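You operate a simulated robot arm through the tools that you are given. There is no shell and no other tool. Be economical: measure what you need, move in short steps, check, and stop when the job is done.

Carry out the task below with a simulated robot arm. There is one attempt and no reset: what you move stays moved.

## Task
Box the eggs with the green and the blue stripe.
Fine: one egg a cell; the third egg stays where it is; the lid ends shut.

Only the result counts: the job must be done as asked and must still hold three seconds after the hand-in. Knocking over, shifting, dropping, spilling or breaking anything else fails it. Lids that push on must go on centred and level and be pressed home; caps that screw on are set level and turned clockwise until they are tight.

## Robot
A 7-joint arm with a two-finger parallel gripper, fixed in place. Base frame: the origin is at the foot of the arm, x ahead of it, y to its left, z up; the work surface is at about z = 0. Lengths are in m, angles in degrees, forces in N, time in s.
With the tool pointing down near the work surface it reaches from about 0.24 to 0.62 m from the base axis. Its first joint turns from -66.0 to 66.0 degrees. Payload 2.6 kg.
Tool frame: the origin (TCP) lies between the finger pads and is the grasp point; the fingertips stand 0.03 m ahead of it; z points along the fingers, y is the line along which they close. The gripper opens to 0.094 m. The fingers are 0.028 m wide and 0.01 m thick; the gripper's body (0.05 by 0.096 m) begins 0.055 m behind the TCP.
Orientation is told as [roll, pitch, yaw] about the base's x, y, z axes, in that order, counted from this pose: with the fingers straight down and closing along the base's y, the tool's x points along the base's -x, its y along +y and its z along -z.

## Interface
- The arm moves only by the tool jog_arm. Its argument "moves" is a list of rows, each a list of 7 numbers: the finger opening in mm, from 0 to 94, then the shift along the tool's x, y, z in units of 500 mm (1.0 is 500 mm), then the turn, a rotation vector about the tool's x, y, z in units of 120 degrees (1.0 is 120 degrees). In form: [[grip, dx, dy, dz, rx, ry, rz], ...]. A call has 1 to 10 rows; each row is the pose to reach, as a shift and turn from the pose commanded when the call began, along the tool's axes at that moment. A call with a number of a shift or a turn outside -1 to 1 is refused whole. A row lasts 0.2 s, in which the tool goes at most 0.05 m and 8.6 degrees; a call with a longer step from one row to the next is refused whole, and so is a gripper value outside its range. A pose out of reach is approached as far as the arm can. The call stops where the force on the tool passes 70 N (or 10 N more than at its start, if that is more) or the arm is blocked; 0.2 s more then pass. The fingers move at their own pace (about 0.072 m/s each) and stop on an object; they squeeze with about 29 N. The grip force told is the motor's: it shows also when the fingers shut on nothing. Time passes only in rows, and 0.2 s behind the last, so rows that repeat a pose let the fingers close. It gives the time, the measured TCP pose, the force on the tool (base axes), the opening and the grip force at its end, in the units of the frame above (readings bear some noise).
- Cameras (640 x 400 px; columns grow to the right, rows downward): "scene" is fixed at [0.0237, 0.4313, 0.5663]; the picture's right is [-0.83, -0.55, 0.00], its down [-0.33, 0.49, -0.81] and it looks along [0.44, -0.67, -0.59] (base axes); focal length 273 px, centre (320, 200). "wrist" rides on the gripper at [0.076, 0.014, -0.102] in the tool frame; the picture's right is [-0.18, 0.98, 0.00], its down [-0.75, -0.14, -0.64] and it looks along [-0.63, -0.12, 0.77] (tool axes); focal length 243 px, centre (320, 200). There is no depth. A picture from a camera that has moved, and an enlarged one, comes with that camera's place and axes in the base frame and with its lens. The place of the scene camera against the robot may be out by one fixed shift of up to 0.012 m in any direction.
- camera(camera): a new picture of that camera. It takes no simulated time.
- zoom(camera, box): a new picture of the part [left, top, right, bottom] of that camera's present view, enlarged. It takes no simulated time.
- close_job(): hands the job in; it is judged then, once.

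Work in short steps. Places have to be worked out from the pictures, the camera data and where the tool is seen: move nearer, look again, correct. Check each grasp and each placing, and mend what went wrong. You have 120 turns and 84 pictures in all, those below and enlarged ones among them. Open the gripper and draw the arm clear of the work before you hand the job in, unless the task says otherwise; then end with one line.

The tools are called after ">>>" as a command line: name --pt "numbers of a row" for each row, then --argument value for the rest, lists and objects as JSON in quotes. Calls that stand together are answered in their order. jog_arm: Moves the arm, as the interface text tells. Its arguments: {"type":"object","properties":{"moves":{"type":"array"}},"required":["moves"]} The other tools are called the same way: camera (camera) takes a picture; zoom (camera, box) takes an enlarged picture of a part of a camera's view; close_job () hands the job in.

At the start:

```text
clock: 0.0
tcp_pos: [0.3393, -0.1231, 0.3677]
orientation: [0.0, 0.0, 0.0]
contact_force: [0.6, 0.0, 0.4]
gripper_width: 0.0943
gripper_force: 0.1
```

scene: 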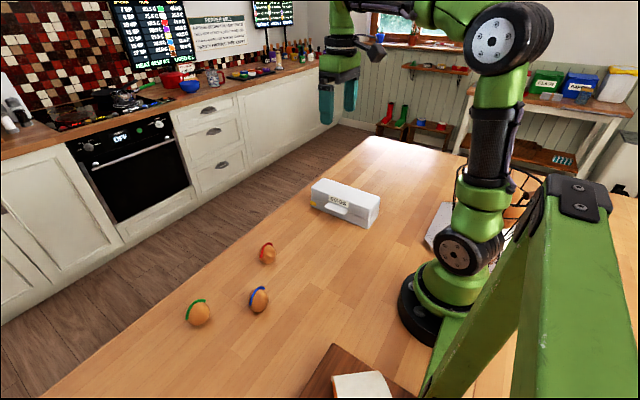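
wrist: 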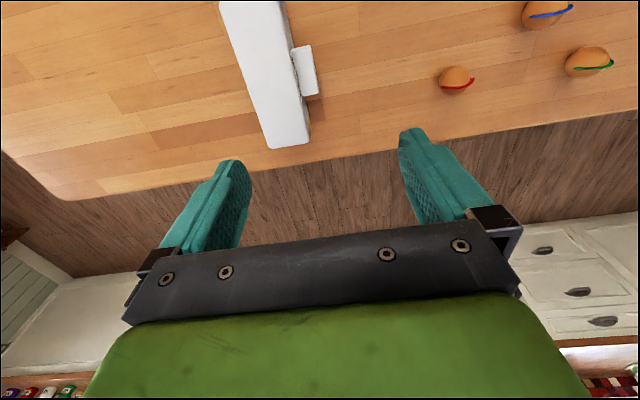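

The scene shows three eggs and a closed white carton with a front tab. I'll zoom in on both to measure.

>>> zoom --camera "scene" --box '[290, 160, 400, 240]'

>>> zoom --camera "scene" --box '[170, 230, 290, 330]'

```text
5.00 times, centred on (345, 200) of scene
camera zoom: at [0.0237, 0.4313, 0.5663], right [-0.83, -0.55, 0.0], down [-0.33, 0.49, -0.81], along [0.44, -0.67, -0.59], focal length 1365 px, centre (195, 200)
```

zoom: 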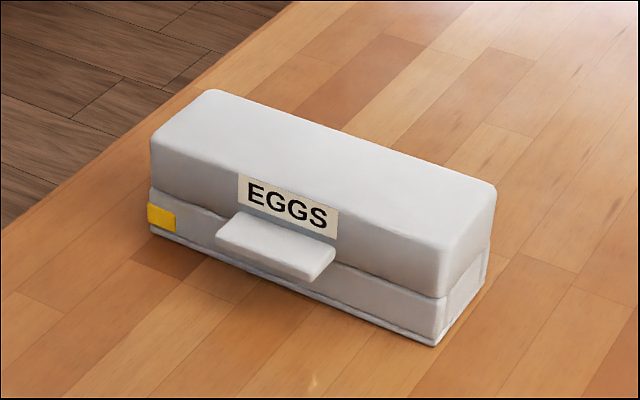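

```text
4.00 times, centred on (230, 280) of scene
camera zoom: at [0.0237, 0.4313, 0.5663], right [-0.83, -0.55, 0.0], down [-0.33, 0.49, -0.81], along [0.44, -0.67, -0.59], focal length 1092 px, centre (680, -120)
```

zoom: 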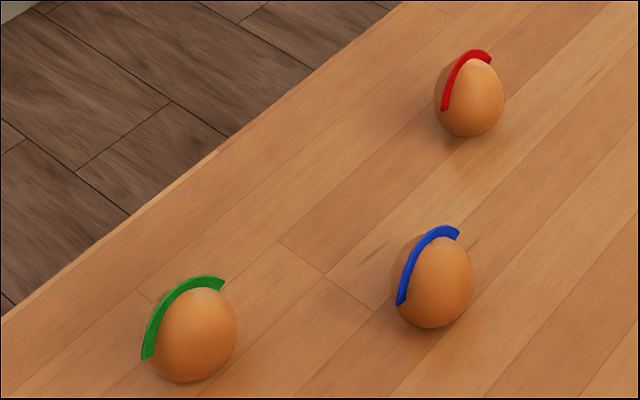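

Eggs come out at about green (.42,.301), blue (.335,.206) and red (.411,.095). The carton spans x .24–.45 with its tab on the +y side near (.345,-.148,.043). I'll yaw the tool by -90° so it closes along x, and come down over the tab.

>>> jog_arm --pt "94 0 0 0.03 0 0 0.07" --pt "94 0 0.01 0.06 0 0 0.14" --pt "94 0 0.02 0.09 0 0 0.21" --pt "94 0 0.03 0.12 0 0 0.28" --pt "94 0 0.03 0.15 0 0 0.35" --pt "94 0 0.03 0.18 0 0 0.42" --pt "94 0 0.03 0.2 0 0 0.49" --pt "94 0 0.03 0.2 0 0 0.56" --pt "94 0 0.03 0.2 0 0 0.63" --pt "94 0 0.03 0.2 0 0 0.7"

```text
clock: 2.2
tcp_pos: [0.3385, -0.107, 0.269]
orientation: [0.0, -0.1, -84.2]
contact_force: [-0.4, 0.4, -1.2]
gripper_width: 0.0939
gripper_force: 0.1
```

The tool is nearly at -90°. I'll finish the yaw and take a wrist picture.

>>> jog_arm --pt "94 0 0 0 0 0 0.048"

>>> camera --camera "wrist"

```text
clock: 2.6
tcp_pos: [0.3385, -0.1073, 0.268]
orientation: [0.1, -0.1, -89.9]
contact_force: [0.1, 0.5, 0.3]
gripper_width: 0.0944
gripper_force: 0.0
```

```text
79 pictures are left
camera wrist: at [0.3529, -0.0321, 0.3707], right [0.98, -0.18, 0.0], down [-0.14, -0.75, 0.64], along [-0.12, -0.63, -0.77], focal length 243 px, centre (320, 200)
```

wrist: 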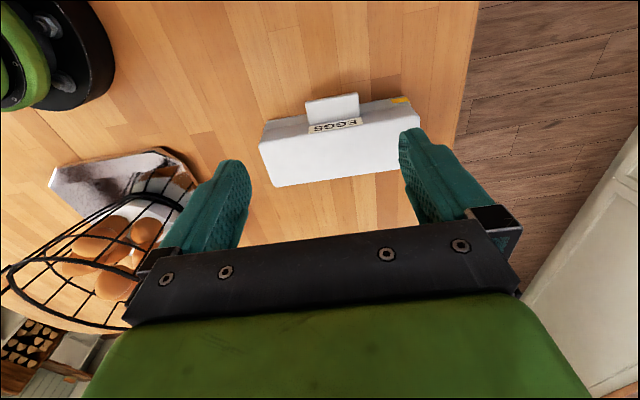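

The tab measures x .314–.381 with its outer edge at y≈-.132. I'll descend above it to z≈.12 and check the alignment.

>>> jog_arm --pt "94 -0.03 0.01 0.09 0 0 0" --pt "94 -0.06 0.018 0.17 0 0 0" --pt "94 -0.0714 0.018 0.25 0 0 0" --pt "94 -0.0714 0.018 0.296 0 0 0"

>>> camera --camera "wrist"

>>> zoom --camera "scene" --box '[290, 140, 400, 240]'

```text
clock: 3.6
tcp_pos: [0.3486, -0.1432, 0.1213]
orientation: [0.1, 0.0, -89.9]
contact_force: [0.4, -0.5, 0.7]
gripper_width: 0.0939
gripper_force: 0.0
```

```text
78 pictures are left
camera wrist: at [0.3618, -0.0678, 0.224], right [0.98, -0.18, 0.0], down [-0.14, -0.75, 0.64], along [-0.12, -0.63, -0.77], focal length 243 px, centre (320, 200)
```

wrist: 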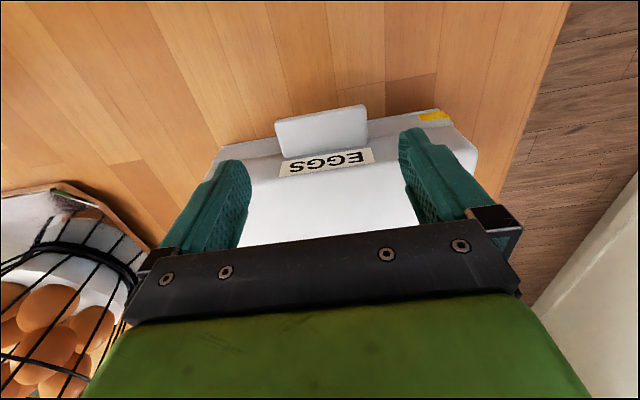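

```text
4.00 times, centred on (345, 190) of scene
camera zoom: at [0.0237, 0.4313, 0.5663], right [-0.83, -0.55, 0.0], down [-0.33, 0.49, -0.81], along [0.44, -0.67, -0.59], focal length 1092 px, centre (220, 240)
```

zoom: 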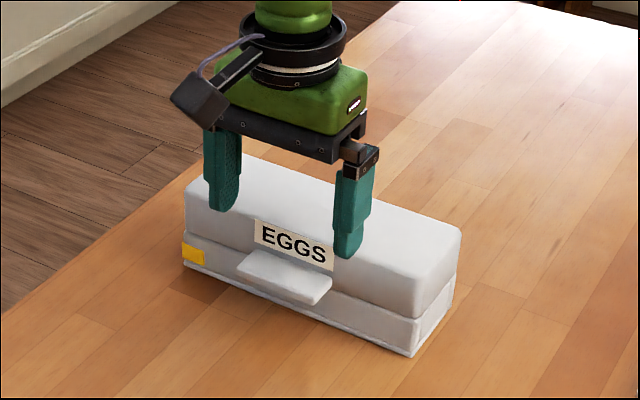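

The tab is centred at x≈.349 and the gripper lines up with it. I'll lower to TCP z=.06, with the tips just past the tab, and close on the tab's ends.

>>> jog_arm --pt "94 0 0 0.06 0 0 0" --pt "94 0 0 0.1226 0 0 0" --pt "94 0 0 0.1226 0 0 0" --pt "60 0 0 0.1226 0 0 0" --pt "60 0 0 0.1226 0 0 0" --pt "60 0 0 0.1226 0 0 0"

>>> zoom --camera "scene" --box '[290, 140, 400, 240]'

```text
clock: 5.0
tcp_pos: [0.3486, -0.1425, 0.0598]
orientation: [-0.1, 0.0, -89.7]
contact_force: [0.3, -0.4, -0.9]
gripper_width: 0.0694
gripper_force: 29.0
```

```text
4.00 times, centred on (345, 190) of scene
camera zoom: at [0.0237, 0.4313, 0.5663], right [-0.83, -0.55, 0.0], down [-0.33, 0.49, -0.81], along [0.44, -0.67, -0.59], focal length 1092 px, centre (220, 240)
```

zoom: 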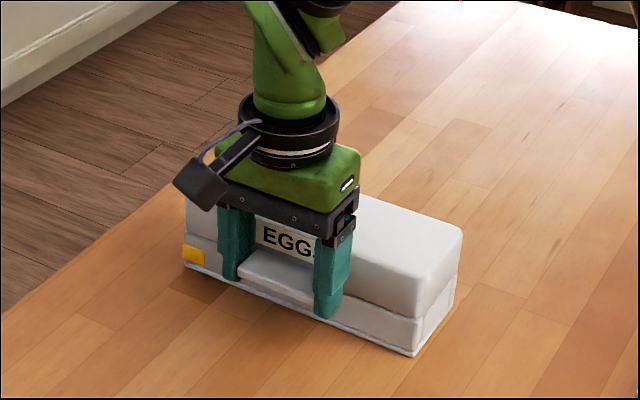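

The tab is held at 69 mm with 29 N. I'll lift along an arc about the hinge, estimated at y≈-.242, z≈.04, through the first 30°.

>>> jog_arm --pt "60 -0.001 0 -0.014 0 0 0" --pt "60 -0.002 0 -0.028 0 0 0" --pt "60 -0.004 0 -0.04 0 0 0" --pt "60 -0.007 0 -0.052 0 0 0" --pt "60 -0.0146 0 -0.075 0 0 0" --pt "60 -0.027 0 -0.1 0 0 0"

>>> zoom --camera "scene" --box '[290, 140, 400, 240]'

```text
clock: 6.4
tcp_pos: [0.3487, -0.1563, 0.1097]
orientation: [-0.1, 0.0, -89.8]
contact_force: [-0.5, -0.1, -2.7]
gripper_width: 0.0695
gripper_force: 29.1
```

```text
4.00 times, centred on (345, 190) of scene
camera zoom: at [0.0237, 0.4313, 0.5663], right [-0.83, -0.55, 0.0], down [-0.33, 0.49, -0.81], along [0.44, -0.67, -0.59], focal length 1092 px, centre (220, 240)
```

zoom: 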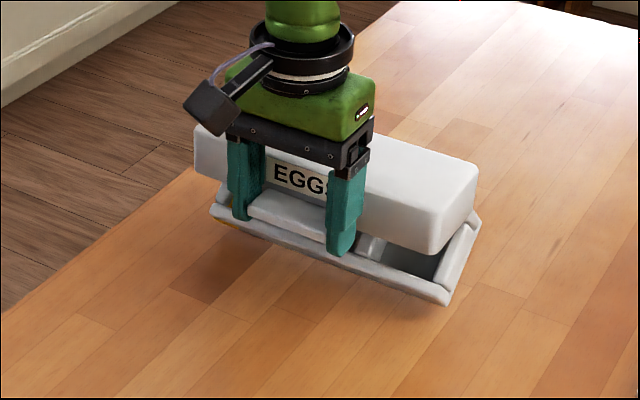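

The base may be coming up with the lid, so I'll look more closely before going on.

>>> zoom --camera "scene" --box '[310, 160, 380, 210]'

>>> camera --camera "wrist"

```text
8.00 times, centred on (345, 185) of scene
camera zoom: at [0.0237, 0.4313, 0.5663], right [-0.83, -0.55, 0.0], down [-0.33, 0.49, -0.81], along [0.44, -0.67, -0.59], focal length 2183 px, centre (120, 320)
```

zoom: 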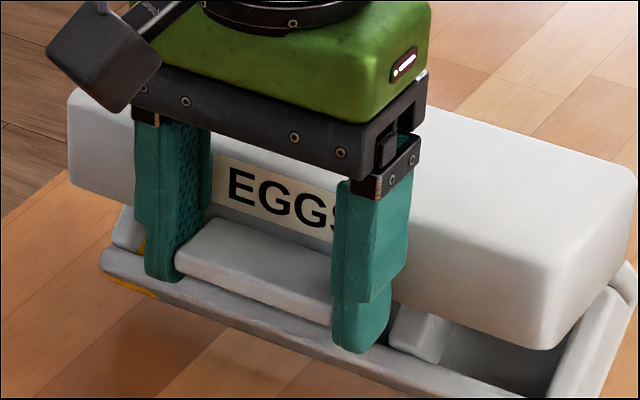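

```text
73 pictures are left
camera wrist: at [0.362, -0.0814, 0.2122], right [0.98, -0.18, 0.0], down [-0.14, -0.75, 0.64], along [-0.12, -0.63, -0.77], focal length 243 px, centre (320, 200)
```

wrist: 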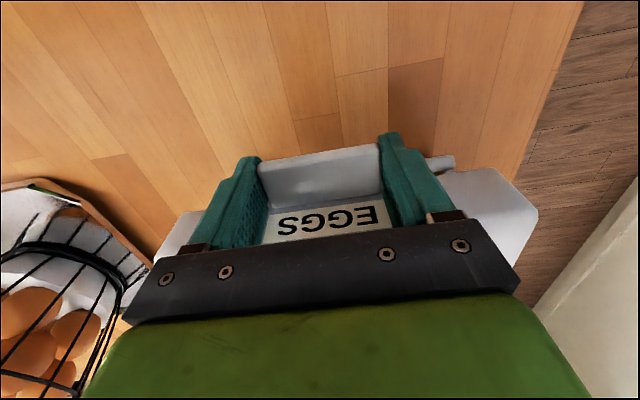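

The pinch locks the tab's angle, so the carton tilted instead of opening. I'll retrace the arc to set it back down and release.

>>> jog_arm --pt "60 0.0124 0 0.025 0 0 0" --pt "60 0.02 0 0.048 0 0 0" --pt "60 0.023 0 0.06 0 0 0" --pt "60 0.025 0 0.072 0 0 0" --pt "60 0.026 0 0.086 0 0 0" --pt "60 0.027 0 0.1 0 0 0" --pt "60 0.027 0 0.1 0 0 0"

>>> zoom --camera "scene" --box '[290, 140, 400, 240]'

```text
clock: 8.0
tcp_pos: [0.348, -0.143, 0.0589]
orientation: [-0.1, 0.1, -89.8]
contact_force: [-0.3, -0.1, -1.9]
gripper_width: 0.0696
gripper_force: 29.0
```

```text
4.00 times, centred on (345, 190) of scene
camera zoom: at [0.0237, 0.4313, 0.5663], right [-0.83, -0.55, 0.0], down [-0.33, 0.49, -0.81], along [0.44, -0.67, -0.59], focal length 1092 px, centre (220, 240)
```

zoom: 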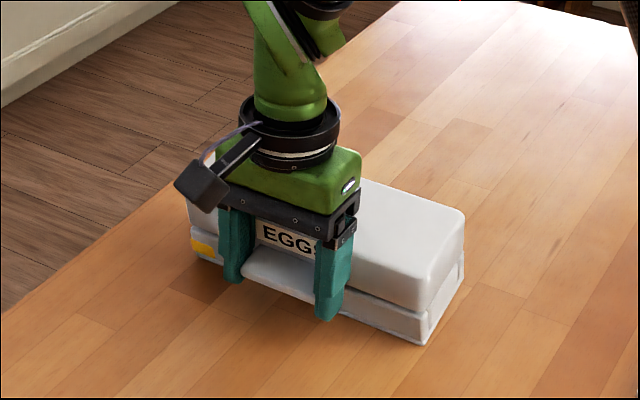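

I'll open the fingers and see how the carton settles.

>>> jog_arm --pt "80 0 0 0 0 0 0" --pt "94 0 0 0 0 0 0" --pt "94 0 0 0 0 0 0" --pt "94 0 0 -0.06 0 0 0" --pt "94 0 0 -0.14 0 0 0"

>>> zoom --camera "scene" --box '[290, 140, 400, 240]'

>>> camera --camera "wrist"

```text
clock: 9.2
tcp_pos: [0.35, -0.1414, 0.1293]
orientation: [0.0, 0.1, -89.9]
contact_force: [-1.3, -0.3, 0.8]
gripper_width: 0.0939
gripper_force: 0.1
```

```text
4.00 times, centred on (345, 190) of scene
camera zoom: at [0.0237, 0.4313, 0.5663], right [-0.83, -0.55, 0.0], down [-0.33, 0.49, -0.81], along [0.44, -0.67, -0.59], focal length 1092 px, centre (220, 240)
```

zoom: 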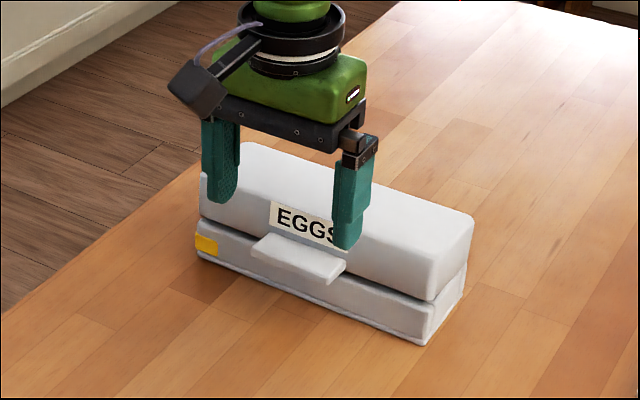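

```text
70 pictures are left
camera wrist: at [0.3625, -0.0665, 0.2322], right [0.98, -0.18, 0.0], down [-0.14, -0.75, 0.64], along [-0.12, -0.63, -0.77], focal length 243 px, centre (320, 200)
```

wrist: 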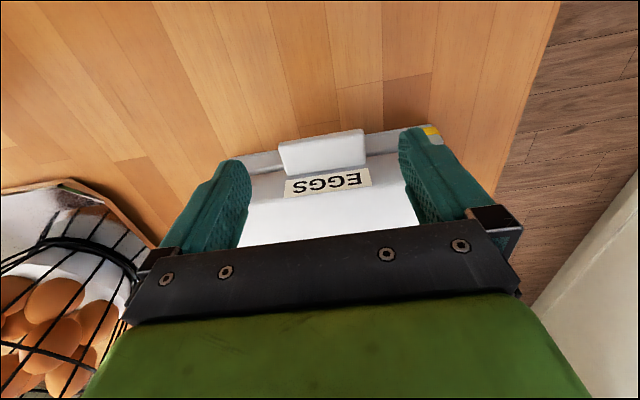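

The carton slid back about 17 mm, and its tab is now at x .312–.380 with the outer edge at y≈-.152. The lid is slightly ajar and stays put. I'll tilt the hand 40° towards +y so I can grip the tab and then turn the tool with the lid.

>>> jog_arm --pt "94 0.02 -0.003 0.0 0 -0.066 0" --pt "94 0.04 -0.006 0 0 -0.133 0" --pt "94 0.066 -0.008 0.01 0 -0.2 0" --pt "94 0.066 -0.008 0.025 0 -0.266 0" --pt "94 0.066 -0.008 0.04 0 -0.333 0" --pt "94 0.066 -0.008 0.04 0 -0.333 0"

>>> camera --camera "wrist"

>>> zoom --camera "scene" --box '[290, 140, 400, 240]'

```text
clock: 10.6
tcp_pos: [0.3454, -0.1093, 0.109]
orientation: [0.0, -40.1, -89.8]
contact_force: [0.1, 0.2, -0.3]
gripper_width: 0.0939
gripper_force: 0.0
```

```text
69 pictures are left
camera wrist: at [0.3578, 0.0136, 0.139], right [0.98, -0.14, 0.12], down [-0.14, -0.16, 0.98], along [-0.11, -0.98, -0.18], focal length 243 px, centre (320, 200)
```

wrist: 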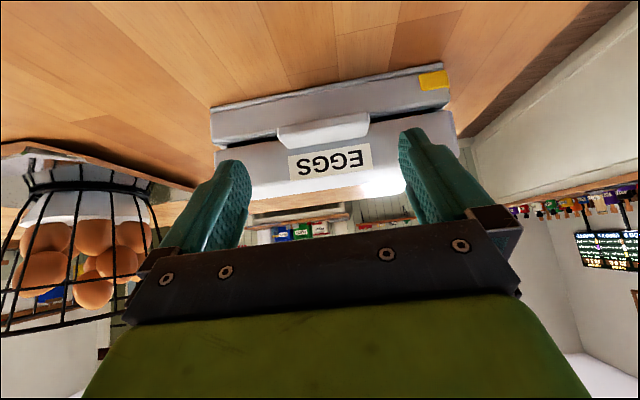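

```text
4.00 times, centred on (345, 190) of scene
camera zoom: at [0.0236, 0.4313, 0.5663], right [-0.83, -0.55, 0.0], down [-0.33, 0.49, -0.81], along [0.44, -0.67, -0.59], focal length 1092 px, centre (220, 240)
```

zoom: 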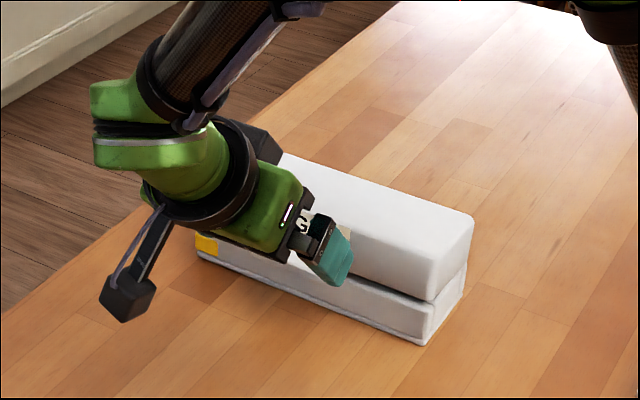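

The tab centre reads about (.348, -.165, .053). I'll advance along the tool's z and close.

>>> jog_arm --pt "94 -0.002 0.005 0.05 0 0 0" --pt "94 -0.005 0.005 0.111 0 0 0" --pt "94 -0.005 0.005 0.111 0 0 0" --pt "60 -0.005 0.005 0.111 0 0 0" --pt "60 -0.005 0.005 0.111 0 0 0" --pt "60 -0.005 0.005 0.111 0 0 0"

>>> camera --camera "wrist"

>>> zoom --camera "scene" --box '[310, 160, 400, 230]'

```text
clock: 12.0
tcp_pos: [0.3479, -0.1465, 0.0676]
orientation: [0.0, -39.9, -89.8]
contact_force: [0.3, -0.5, 0.6]
gripper_width: 0.0694
gripper_force: 29.1
```

```text
67 pictures are left
camera wrist: at [0.3601, -0.0223, 0.0983], right [0.98, -0.14, 0.12], down [-0.14, -0.17, 0.98], along [-0.11, -0.98, -0.18], focal length 243 px, centre (320, 200)
```

wrist: 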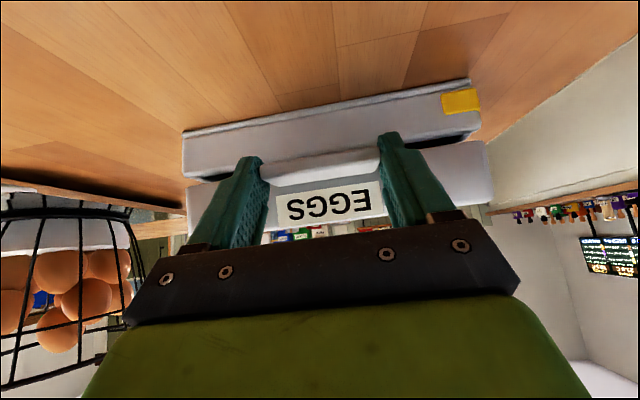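

```text
5.71 times, centred on (355, 195) of scene
camera zoom: at [0.0237, 0.4313, 0.5663], right [-0.83, -0.55, 0.0], down [-0.33, 0.49, -0.81], along [0.44, -0.67, -0.59], focal length 1560 px, centre (120, 229)
```

zoom: 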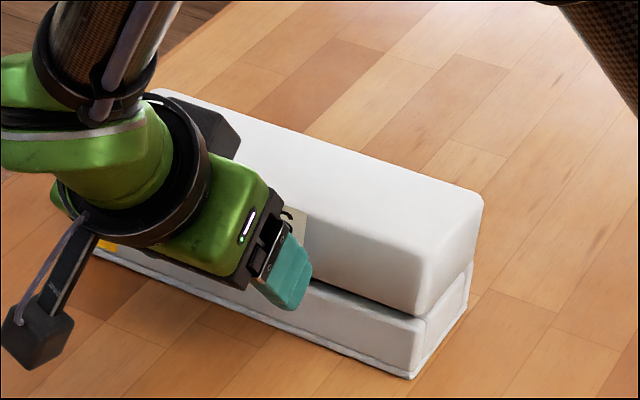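

The tab is pinched again. I'll rotate the tool with the lid about the hinge, estimated at y≈-.255, z≈.04, by 24° and check.

>>> jog_arm --pt "60 -0.013 0 -0.0085 0 0.0333 0" --pt "60 -0.0265 0 -0.0164 0 0.0667 0" --pt "60 -0.0408 0 -0.023 0 0.1 0" --pt "60 -0.0551 0 -0.0287 0 0.1333 0" --pt "60 -0.07 0 -0.0333 0 0.1667 0" --pt "60 -0.0851 0 -0.037 0 0.2 0"

>>> camera --camera "wrist"

>>> zoom --camera "scene" --box '[310, 160, 400, 230]'

```text
clock: 13.4
tcp_pos: [0.3469, -0.1683, 0.1102]
orientation: [0.0, -16.0, -89.8]
contact_force: [0.8, -0.6, 4.6]
gripper_width: 0.07
gripper_force: 28.7
```

```text
65 pictures are left
camera wrist: at [0.3596, -0.0678, 0.1879], right [0.98, -0.17, 0.05], down [-0.14, -0.55, 0.82], along [-0.11, -0.82, -0.56], focal length 243 px, centre (320, 200)
```

wrist: 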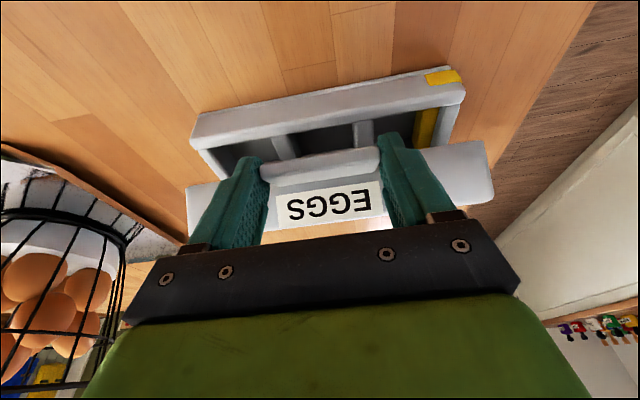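

```text
5.71 times, centred on (355, 195) of scene
camera zoom: at [0.0236, 0.4313, 0.5663], right [-0.83, -0.55, 0.0], down [-0.33, 0.49, -0.81], along [0.44, -0.67, -0.59], focal length 1560 px, centre (120, 229)
```

zoom: 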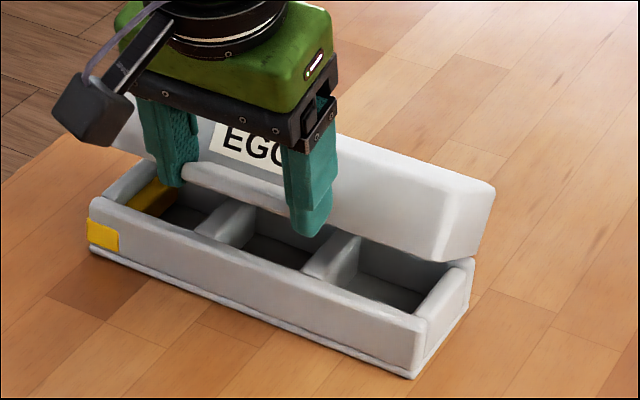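

The base stayed in place, and three cells in a row along x are showing. The relative motion repeats, so I'll turn another 40°.

>>> jog_arm --pt "60 -0.013 0 -0.0085 0 0.0333 0" --pt "60 -0.0265 0 -0.0164 0 0.0667 0" --pt "60 -0.0408 0 -0.023 0 0.1 0" --pt "60 -0.0551 0 -0.0287 0 0.1333 0" --pt "60 -0.07 0 -0.0333 0 0.1667 0" --pt "60 -0.0851 0 -0.037 0 0.2 0" --pt "60 -0.1 0 -0.0395 0 0.2333 0" --pt "60 -0.116 0 -0.041 0 0.2667 0" --pt "60 -0.1315 0 -0.0412 0 0.3 0" --pt "60 -0.1472 0 -0.0407 0 0.3333 0"

>>> zoom --camera "scene" --box '[290, 140, 400, 240]'

>>> camera --camera "wrist"

```text
clock: 15.6
tcp_pos: [0.3484, -0.2339, 0.1507]
orientation: [0.0, 24.0, -89.6]
contact_force: [-0.1, -0.2, 0.2]
gripper_width: 0.0694
gripper_force: 29.1
```

```text
4.00 times, centred on (345, 190) of scene
camera zoom: at [0.0237, 0.4313, 0.5663], right [-0.83, -0.55, 0.0], down [-0.33, 0.49, -0.81], along [0.44, -0.67, -0.59], focal length 1092 px, centre (220, 240)
```

zoom: 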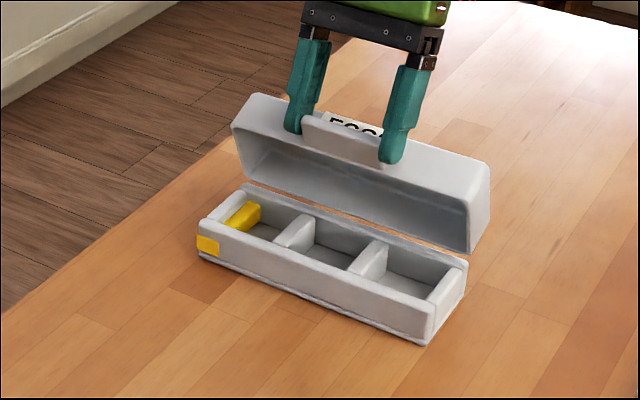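

```text
62 pictures are left
camera wrist: at [0.3598, -0.2068, 0.2746], right [0.98, -0.16, -0.07], down [-0.14, -0.95, 0.28], along [-0.12, -0.26, -0.96], focal length 243 px, centre (320, 200)
```

wrist: 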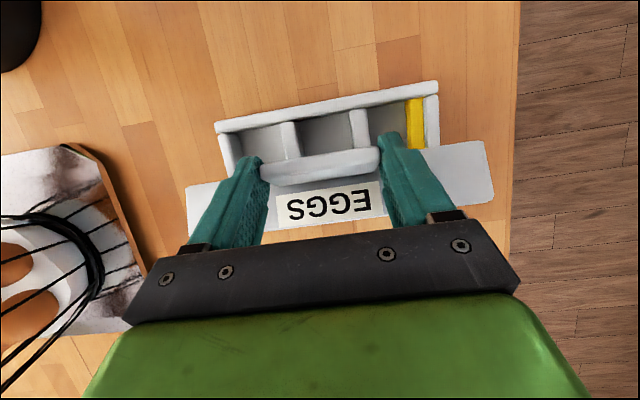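

The lid is about 70° open. The far cell has a yellow block in it, so I'll use the middle and near cells. I'll continue by 32°.

>>> jog_arm --pt "60 -0.013 0 -0.0085 0 0.0333 0" --pt "60 -0.0265 0 -0.0164 0 0.0667 0" --pt "60 -0.0408 0 -0.023 0 0.1 0" --pt "60 -0.0551 0 -0.0287 0 0.1333 0" --pt "60 -0.07 0 -0.0333 0 0.1667 0" --pt "60 -0.0851 0 -0.037 0 0.2 0" --pt "60 -0.1 0 -0.0395 0 0.2333 0" --pt "60 -0.116 0 -0.041 0 0.2667 0"

>>> zoom --camera "scene" --box '[290, 130, 400, 230]'

```text
clock: 17.4
tcp_pos: [0.3472, -0.2947, 0.1438]
orientation: [0.0, 56.1, -89.8]
contact_force: [0.2, -0.5, -0.1]
gripper_width: 0.0695
gripper_force: 29.4
```

```text
4.00 times, centred on (345, 180) of scene
camera zoom: at [0.0237, 0.4313, 0.5663], right [-0.83, -0.55, 0.0], down [-0.33, 0.49, -0.81], along [0.44, -0.67, -0.59], focal length 1092 px, centre (220, 280)
```

zoom: 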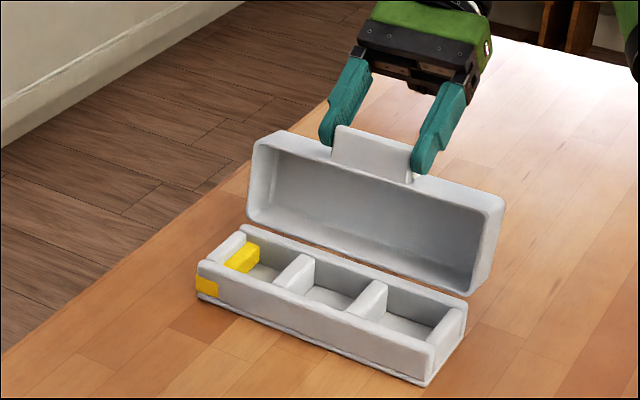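

The lid is past upright at about 100–105°. I'll release and withdraw along the tool axis to see whether it holds.

>>> jog_arm --pt "80 0 0 0 0 0 0" --pt "94 0 0 0 0 0 0" --pt "94 0 0 0 0 0 0" --pt "94 0 0 -0.05 0 0 0" --pt "94 0 0 -0.12 0 0 0" --pt "94 0 0 -0.12 0 0 0"

>>> zoom --camera "scene" --box '[290, 130, 400, 230]'

```text
clock: 18.8
tcp_pos: [0.3414, -0.3236, 0.169]
orientation: [0.1, 56.0, -89.8]
contact_force: [0.6, 0.1, 0.0]
gripper_width: 0.0939
gripper_force: 0.1
out of reach, approached as far as the arm can: row 5, 6
```

```text
4.00 times, centred on (345, 180) of scene
camera zoom: at [0.0237, 0.4312, 0.5663], right [-0.83, -0.55, 0.0], down [-0.33, 0.49, -0.81], along [0.44, -0.67, -0.59], focal length 1092 px, centre (220, 280)
```

zoom: 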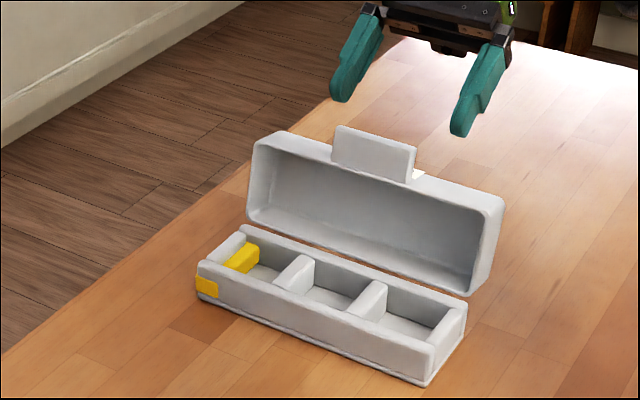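

The lid holds itself open. I'll rise and turn the tool back to vertical, clear of the lid.

>>> jog_arm --pt "94 0.05 0 -0.03 0 0 0" --pt "94 0.1 0 -0.06 0 0 0" --pt "94 0.16 0 -0.07 0 -0.067 0" --pt "94 0.21 0 -0.07 0 -0.133 0" --pt "94 0.25 0 -0.05 0 -0.2 0" --pt "94 0.28 0 -0.04 0 -0.267 0" --pt "94 0.299 0 -0.03 0 -0.333 0" --pt "94 0.299 0 -0.03 0 -0.4 0" --pt "94 0.299 0 -0.03 0 -0.467 0"

>>> camera --camera "wrist"

>>> camera --camera "scene"

```text
clock: 20.8
tcp_pos: [0.3414, -0.2503, 0.301]
orientation: [0.0, -0.1, -89.9]
contact_force: [-1.0, 0.1, -0.4]
gripper_width: 0.0942
gripper_force: 0.0
out of reach, approached as far as the arm can: row 1, 2
```

```text
59 pictures are left
camera wrist: at [0.3542, -0.1758, 0.4036], right [0.98, -0.18, 0.0], down [-0.14, -0.75, 0.64], along [-0.12, -0.63, -0.77], focal length 243 px, centre (320, 200)
```

wrist: 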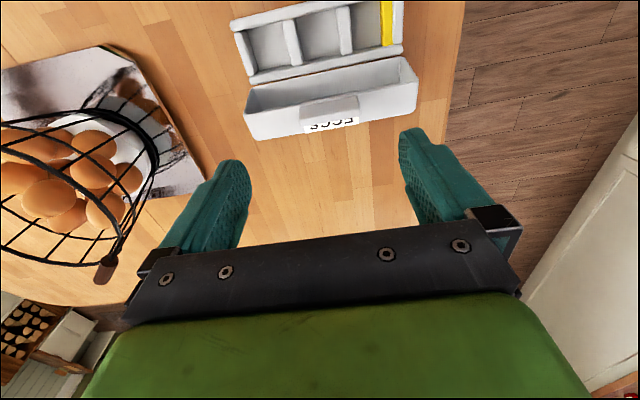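

```text
58 pictures are left
```

scene: 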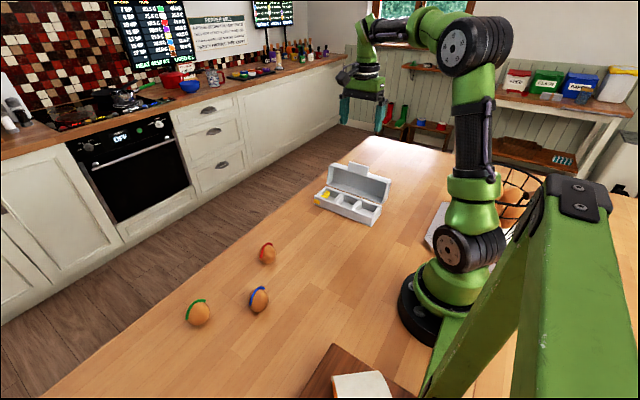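

Now I'll measure the cells precisely with an enlarged wrist view.

>>> zoom --camera "wrist" --box '[220, 0, 420, 125]'

>>> zoom --camera "scene" --box '[300, 155, 404, 230]'

```text
3.20 times, centred on (320, 62) of wrist
camera zoom: at [0.3542, -0.1758, 0.4036], right [0.98, -0.18, 0.0], down [-0.14, -0.75, 0.64], along [-0.12, -0.63, -0.77], focal length 776 px, centre (320, 640)
```

zoom: 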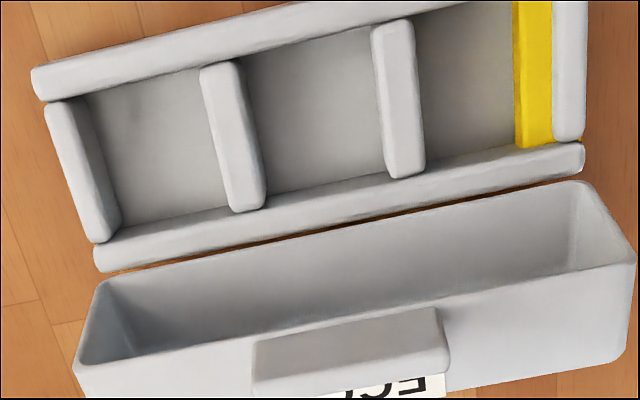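

```text
5.33 times, centred on (352, 192) of scene
camera zoom: at [0.0237, 0.4312, 0.5663], right [-0.83, -0.55, 0.0], down [-0.33, 0.49, -0.81], along [0.44, -0.67, -0.59], focal length 1456 px, centre (149, 240)
```

zoom: 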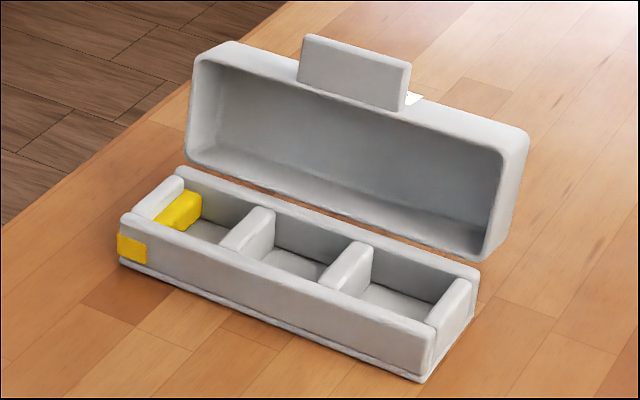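

The cell interiors measure about 50×50 mm, centred near x≈.281 (near) and .344 (middle), y≈-.216, with the rim at z≈.04. Next I'll go to the eggs and measure them.

>>> jog_arm --pt "94 0.098 0 0 0 0 0" --pt "94 0.195 0 0 0 0 0" --pt "94 0.29 0 0 0 0 0" --pt "94 0.385 0 0 0 0 0" --pt "94 0.48 0 0 0 0 0" --pt "94 0.575 0 0.02 0 0 0" --pt "94 0.67 0 0.04 0 0 0" --pt "94 0.76 0 0.07 0 0 0" --pt "94 0.84 0 0.1 0 0 0" --pt "94 0.88 0 0.14 0 0 0"

>>> camera --camera "wrist"

```text
clock: 23.0
tcp_pos: [0.3397, 0.1894, 0.2312]
orientation: [0.0, 0.0, -89.9]
contact_force: [-0.3, 0.2, 0.0]
gripper_width: 0.0942
gripper_force: 0.1
```

```text
55 pictures are left
camera wrist: at [0.3516, 0.2642, 0.3339], right [0.98, -0.18, 0.0], down [-0.14, -0.75, 0.64], along [-0.12, -0.63, -0.77], focal length 243 px, centre (320, 200)
```

wrist: 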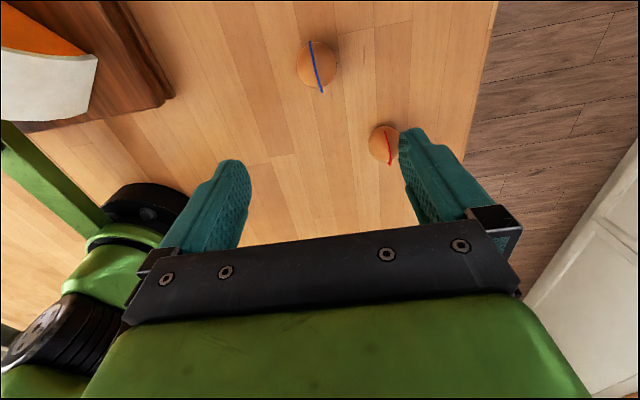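

>>> zoom --camera "wrist" --box '[270, 20, 430, 180]'

>>> zoom --camera "scene" --box '[230, 275, 290, 325]'

```text
2.50 times, centred on (350, 100) of wrist
camera zoom: at [0.3516, 0.2642, 0.3339], right [0.98, -0.18, 0.0], down [-0.14, -0.75, 0.64], along [-0.12, -0.63, -0.77], focal length 606 px, centre (245, 450)
```

zoom: 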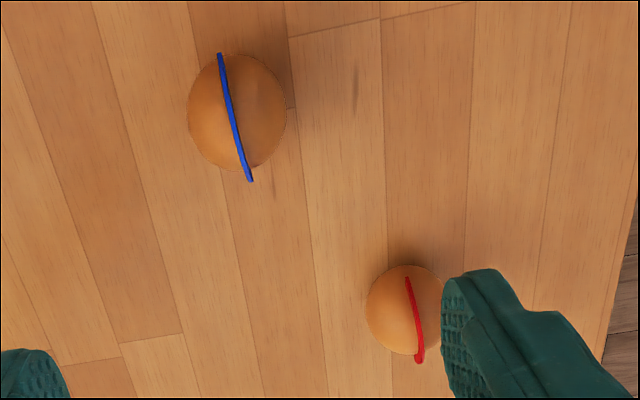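

```text
8.00 times, centred on (260, 300) of scene
camera zoom: at [0.0236, 0.4313, 0.5663], right [-0.83, -0.55, 0.0], down [-0.33, 0.49, -0.81], along [0.44, -0.67, -0.59], focal length 2183 px, centre (800, -600)
```

zoom: 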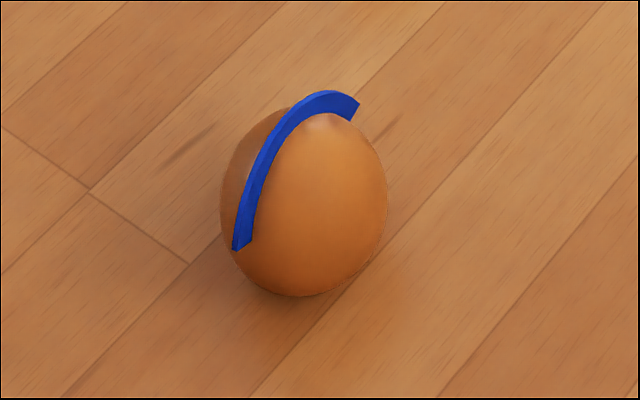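

The blue egg is about 46 mm wide at (.337,.207), with its stripe running along y, so gripping along x avoids the stripe. I'll move above it and check the alignment.

>>> jog_arm --pt "94 0.02 -0.006 0.07 0 0 0" --pt "94 0.035 -0.006 0.14 0 0 0" --pt "94 0.035 -0.006 0.21 0 0 0" --pt "94 0.035 -0.006 0.21 0 0 0"

>>> camera --camera "wrist"

>>> zoom --camera "scene" --box '[200, 230, 320, 330]'

```text
clock: 24.0
tcp_pos: [0.3368, 0.2058, 0.1251]
orientation: [0.0, -0.1, -89.8]
contact_force: [0.6, -0.5, -0.3]
gripper_width: 0.0938
gripper_force: 0.1
```

```text
52 pictures are left
camera wrist: at [0.3491, 0.2813, 0.228], right [0.98, -0.18, 0.0], down [-0.14, -0.75, 0.64], along [-0.12, -0.63, -0.77], focal length 243 px, centre (320, 200)
```

wrist: 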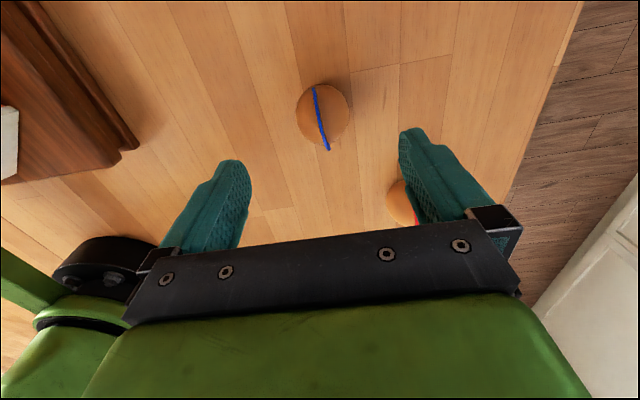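

```text
4.00 times, centred on (260, 280) of scene
camera zoom: at [0.0237, 0.4313, 0.5663], right [-0.83, -0.55, 0.0], down [-0.33, 0.49, -0.81], along [0.44, -0.67, -0.59], focal length 1092 px, centre (560, -120)
```

zoom: 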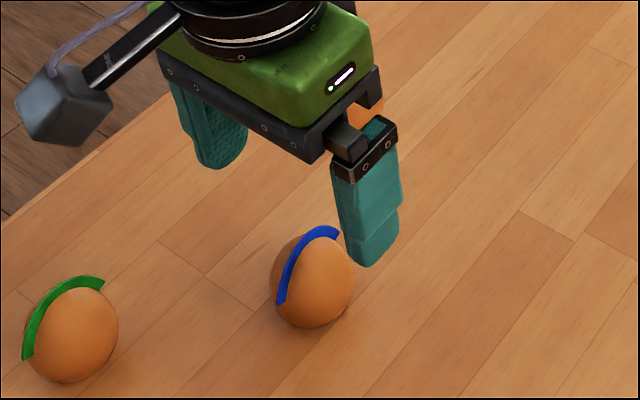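

The egg is confirmed at (.3366,.2077). I'll lower to TCP z=.064, a grip a little above its widest part, and close.

>>> jog_arm --pt "94 0.004 0 0.06 0 0 0" --pt "94 0.004 0 0.122 0 0 0" --pt "94 0.004 0 0.122 0 0 0" --pt "30 0.004 0 0.122 0 0 0" --pt "30 0.004 0 0.122 0 0 0" --pt "30 0.004 0 0.122 0 0 0" --pt "30 0.004 0 0.122 0 0 0"

>>> zoom --camera "scene" --box '[200, 230, 320, 330]'

```text
clock: 25.6
tcp_pos: [0.3355, 0.2079, 0.0667]
orientation: [0.0, 0.0, -89.8]
contact_force: [-0.3, 0.9, 0.4]
gripper_width: 0.0364
gripper_force: 28.7
```

```text
4.00 times, centred on (260, 280) of scene
camera zoom: at [0.0237, 0.4313, 0.5663], right [-0.83, -0.55, 0.0], down [-0.33, 0.49, -0.81], along [0.44, -0.67, -0.59], focal length 1092 px, centre (560, -120)
```

zoom: 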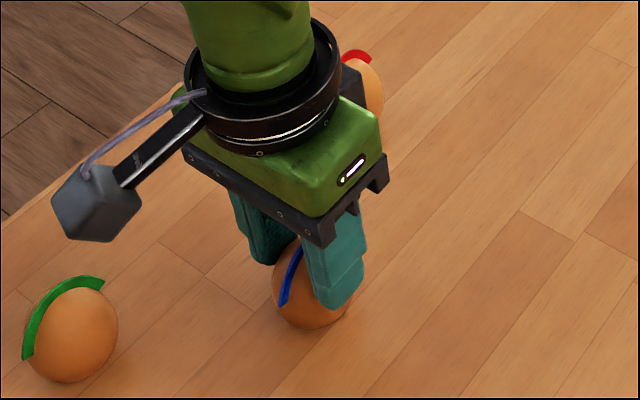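

A width of 36 mm means the grip is too high on the taper. I'll reopen, go 6 mm lower and close again.

>>> jog_arm --pt "60 0 0 0 0 0 0" --pt "60 0 0 0 0 0 0" --pt "60 0 0.001 0.013 0 0 0" --pt "60 0 0.001 0.013 0 0 0" --pt "30 0 0.001 0.013 0 0 0" --pt "30 0 0.001 0.013 0 0 0" --pt "30 0 0.001 0.013 0 0 0"

>>> zoom --camera "scene" --box '[220, 250, 316, 330]'

```text
clock: 27.2
tcp_pos: [0.3368, 0.2085, 0.0593]
orientation: [0.0, 0.0, -89.9]
contact_force: [0.2, -0.3, -0.1]
gripper_width: 0.0404
gripper_force: 28.7
```

```text
5.00 times, centred on (268, 290) of scene
camera zoom: at [0.0237, 0.4313, 0.5663], right [-0.83, -0.55, 0.0], down [-0.33, 0.49, -0.81], along [0.44, -0.67, -0.59], focal length 1365 px, centre (580, -250)
```

zoom: 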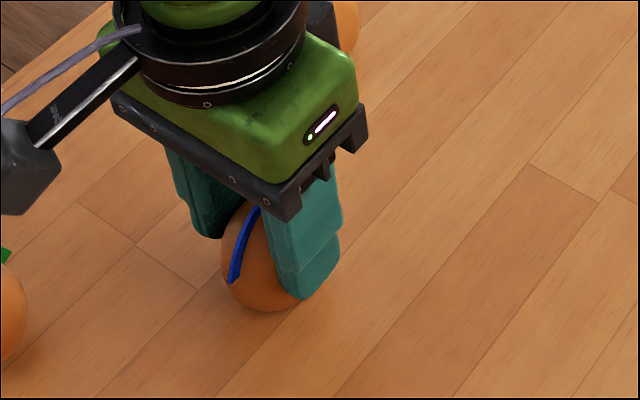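

The grip is now 40 mm with the tips about 29 mm up. I'll lift slightly to test the hold.

>>> jog_arm --pt "30 0 0 -0.004 0 0 0" --pt "30 0 0 -0.008 0 0 0" --pt "30 0 0 -0.012 0 0 0" --pt "30 0 0 -0.016 0 0 0" --pt "30 0 0 -0.016 0 0 0" --pt "30 0 0 -0.016 0 0 0"

>>> zoom --camera "scene" --box '[220, 250, 316, 330]'

```text
clock: 28.6
tcp_pos: [0.3367, 0.2085, 0.0679]
orientation: [0.0, 0.1, -89.9]
contact_force: [-0.3, 0.5, -0.1]
gripper_width: 0.0402
gripper_force: 28.7
```

```text
5.00 times, centred on (268, 290) of scene
camera zoom: at [0.0237, 0.4313, 0.5663], right [-0.83, -0.55, 0.0], down [-0.33, 0.49, -0.81], along [0.44, -0.67, -0.59], focal length 1365 px, centre (580, -250)
```

zoom: 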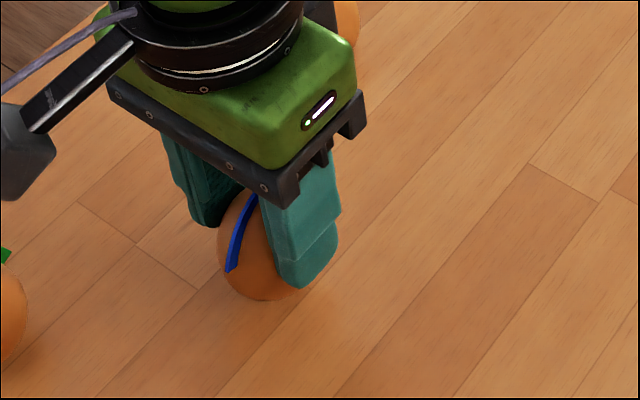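

The egg is held. I'll raise it and carry it towards the carton at z≈.22.

>>> jog_arm --pt "30 0 0 -0.06 0 0 0" --pt "30 0 0 -0.13 0 0 0" --pt "30 0 0 -0.2 0 0 0" --pt "30 -0.05 0 -0.26 0 0 0" --pt "30 -0.12 0 -0.3 0 0 0" --pt "30 -0.2 0 -0.304 0 0 0" --pt "30 -0.28 0 -0.304 0 0 0" --pt "30 -0.36 0.005 -0.304 0 0 0" --pt "30 -0.44 0.01 -0.304 0 0 0" --pt "30 -0.52 0.0146 -0.304 0 0 0"

>>> jog_arm --pt "30 -0.08 0 0 0 0 0" --pt "30 -0.16 0 0 0 0 0" --pt "30 -0.22 0 0 0 0 0" --pt "30 -0.26 0 0 0 0 0" --pt "30 -0.26 0 0 0 0 0"

>>> camera --camera "wrist"

>>> camera --camera "scene"

```text
clock: 30.8
tcp_pos: [0.3434, -0.0528, 0.2209]
orientation: [0.1, 0.0, -89.8]
contact_force: [-0.4, -0.7, -1.0]
gripper_width: 0.0398
gripper_force: 28.9
```

```text
clock: 32.0
tcp_pos: [0.3431, -0.1818, 0.2187]
orientation: [0.0, 0.0, -89.8]
contact_force: [0.3, -0.7, -0.7]
gripper_width: 0.0399
gripper_force: 29.5
```

```text
47 pictures are left
camera wrist: at [0.3569, -0.1062, 0.3225], right [0.98, -0.18, 0.0], down [-0.14, -0.75, 0.64], along [-0.12, -0.63, -0.77], focal length 243 px, centre (320, 200)
```

wrist: 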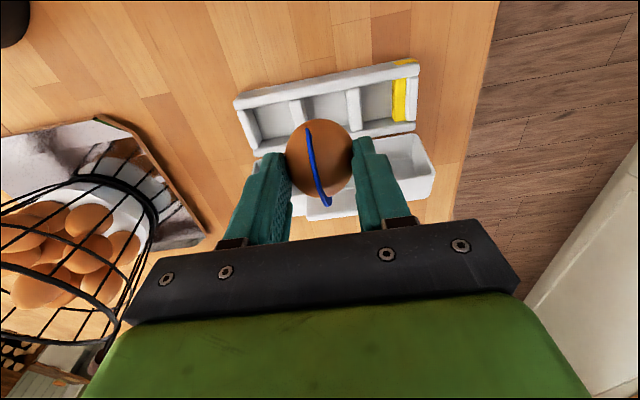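

```text
46 pictures are left
```

scene: 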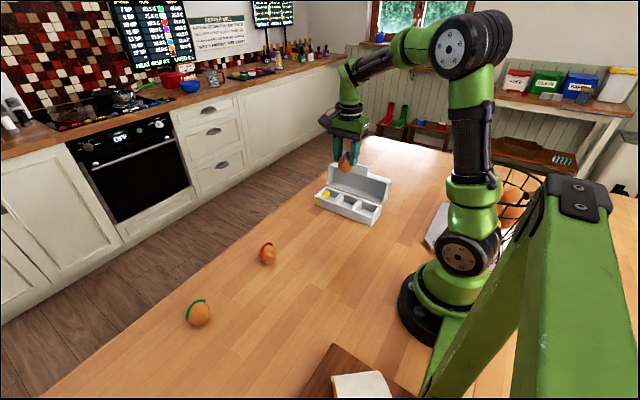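

Zooming in on the cells will refine their positions before I lower the egg.

>>> zoom --camera "wrist" --box '[220, 45, 440, 165]'

```text
2.91 times, centred on (330, 105) of wrist
camera zoom: at [0.3569, -0.1062, 0.3225], right [0.98, -0.18, 0.0], down [-0.14, -0.75, 0.64], along [-0.12, -0.63, -0.77], focal length 706 px, centre (291, 476)
```

zoom: 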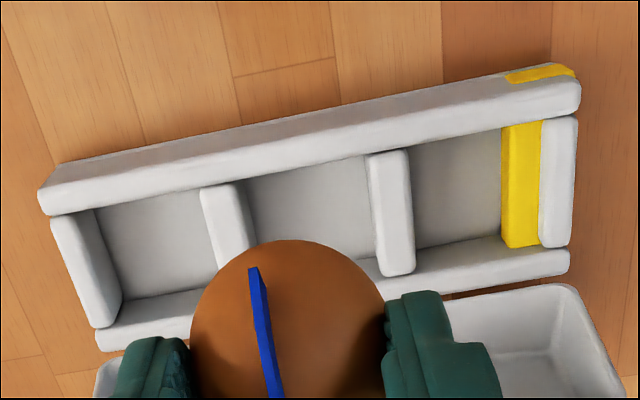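

The middle cell is centred at (.345,-.213), about 58 mm wide in x and 49 mm in y. I'll lower to TCP z≈.10 above it and check.

>>> jog_arm --pt "30 -0.03 0.004 0.05 0 0 0" --pt "30 -0.0624 0.004 0.1 0 0 0" --pt "30 -0.0624 0.004 0.17 0 0 0" --pt "30 -0.0624 0.004 0.217 0 0 0" --pt "30 -0.0624 0.004 0.217 0 0 0"

>>> zoom --camera "scene" --box '[300, 150, 404, 230]'

>>> zoom --camera "wrist" --box '[180, 60, 480, 240]'

```text
clock: 33.2
tcp_pos: [0.3496, -0.2129, 0.1085]
orientation: [0.1, 0.0, -89.8]
contact_force: [-0.3, 0.3, -0.5]
gripper_width: 0.0397
gripper_force: 28.7
```

```text
5.00 times, centred on (352, 190) of scene
camera zoom: at [0.0237, 0.4313, 0.5663], right [-0.83, -0.55, 0.0], down [-0.33, 0.49, -0.81], along [0.44, -0.67, -0.59], focal length 1365 px, centre (160, 250)
```

zoom: 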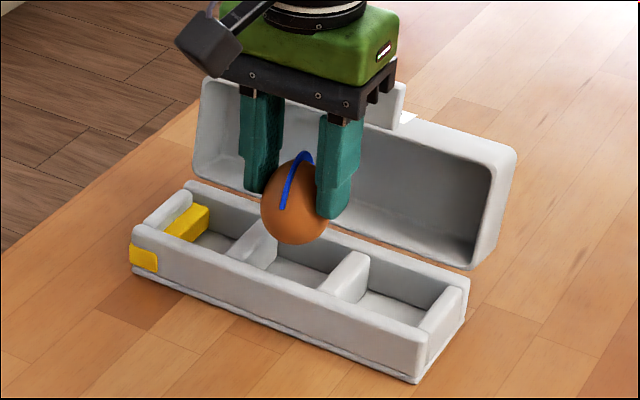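

```text
2.13 times, centred on (330, 150) of wrist
camera zoom: at [0.3611, -0.136, 0.2113], right [0.98, -0.18, 0.0], down [-0.14, -0.75, 0.64], along [-0.12, -0.63, -0.77], focal length 518 px, centre (299, 307)
```

zoom: 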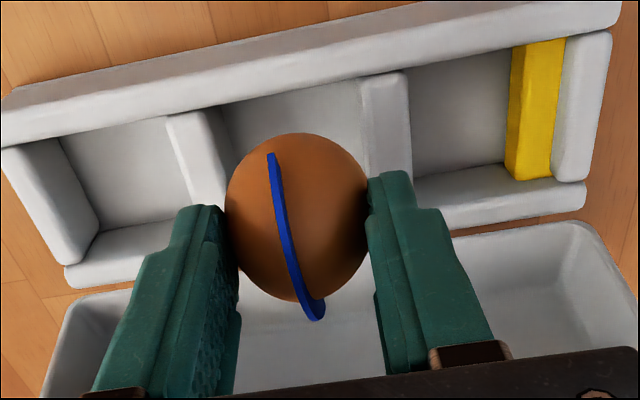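

The egg sits over the middle cell (egg ≈(.345,-.215), cell centre ≈(.346,-.213)). I'll lower it in small steps to TCP z≈.072.

>>> jog_arm --pt "30 0.003 0 0.02 0 0 0" --pt "30 0.003 0 0.04 0 0 0" --pt "30 0.003 0 0.055 0 0 0" --pt "30 0.003 0 0.065 0 0 0" --pt "30 0.003 0 0.072 0 0 0" --pt "30 0.003 0 0.072 0 0 0"

>>> zoom --camera "scene" --box '[310, 160, 390, 220]'

>>> zoom --camera "wrist" --box '[180, 60, 480, 240]'

```text
clock: 34.6
tcp_pos: [0.3478, -0.2116, 0.0745]
orientation: [0.0, 0.0, -89.8]
contact_force: [-0.3, -0.3, -1.1]
gripper_width: 0.0399
gripper_force: 29.3
```

```text
6.67 times, centred on (350, 190) of scene
camera zoom: at [0.0237, 0.4313, 0.5663], right [-0.83, -0.55, 0.0], down [-0.33, 0.49, -0.81], along [0.44, -0.67, -0.59], focal length 1820 px, centre (120, 267)
```

zoom: 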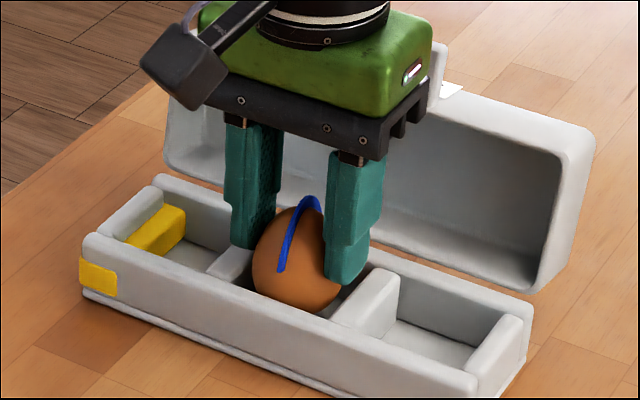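

```text
2.13 times, centred on (330, 150) of wrist
camera zoom: at [0.3605, -0.1359, 0.1777], right [0.98, -0.18, 0.0], down [-0.14, -0.75, 0.64], along [-0.12, -0.63, -0.77], focal length 518 px, centre (299, 307)
```

zoom: 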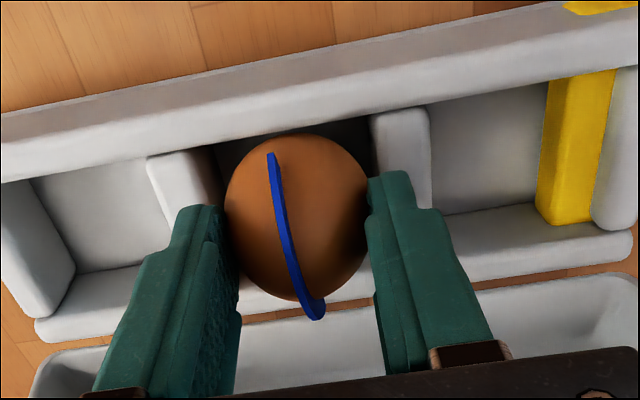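

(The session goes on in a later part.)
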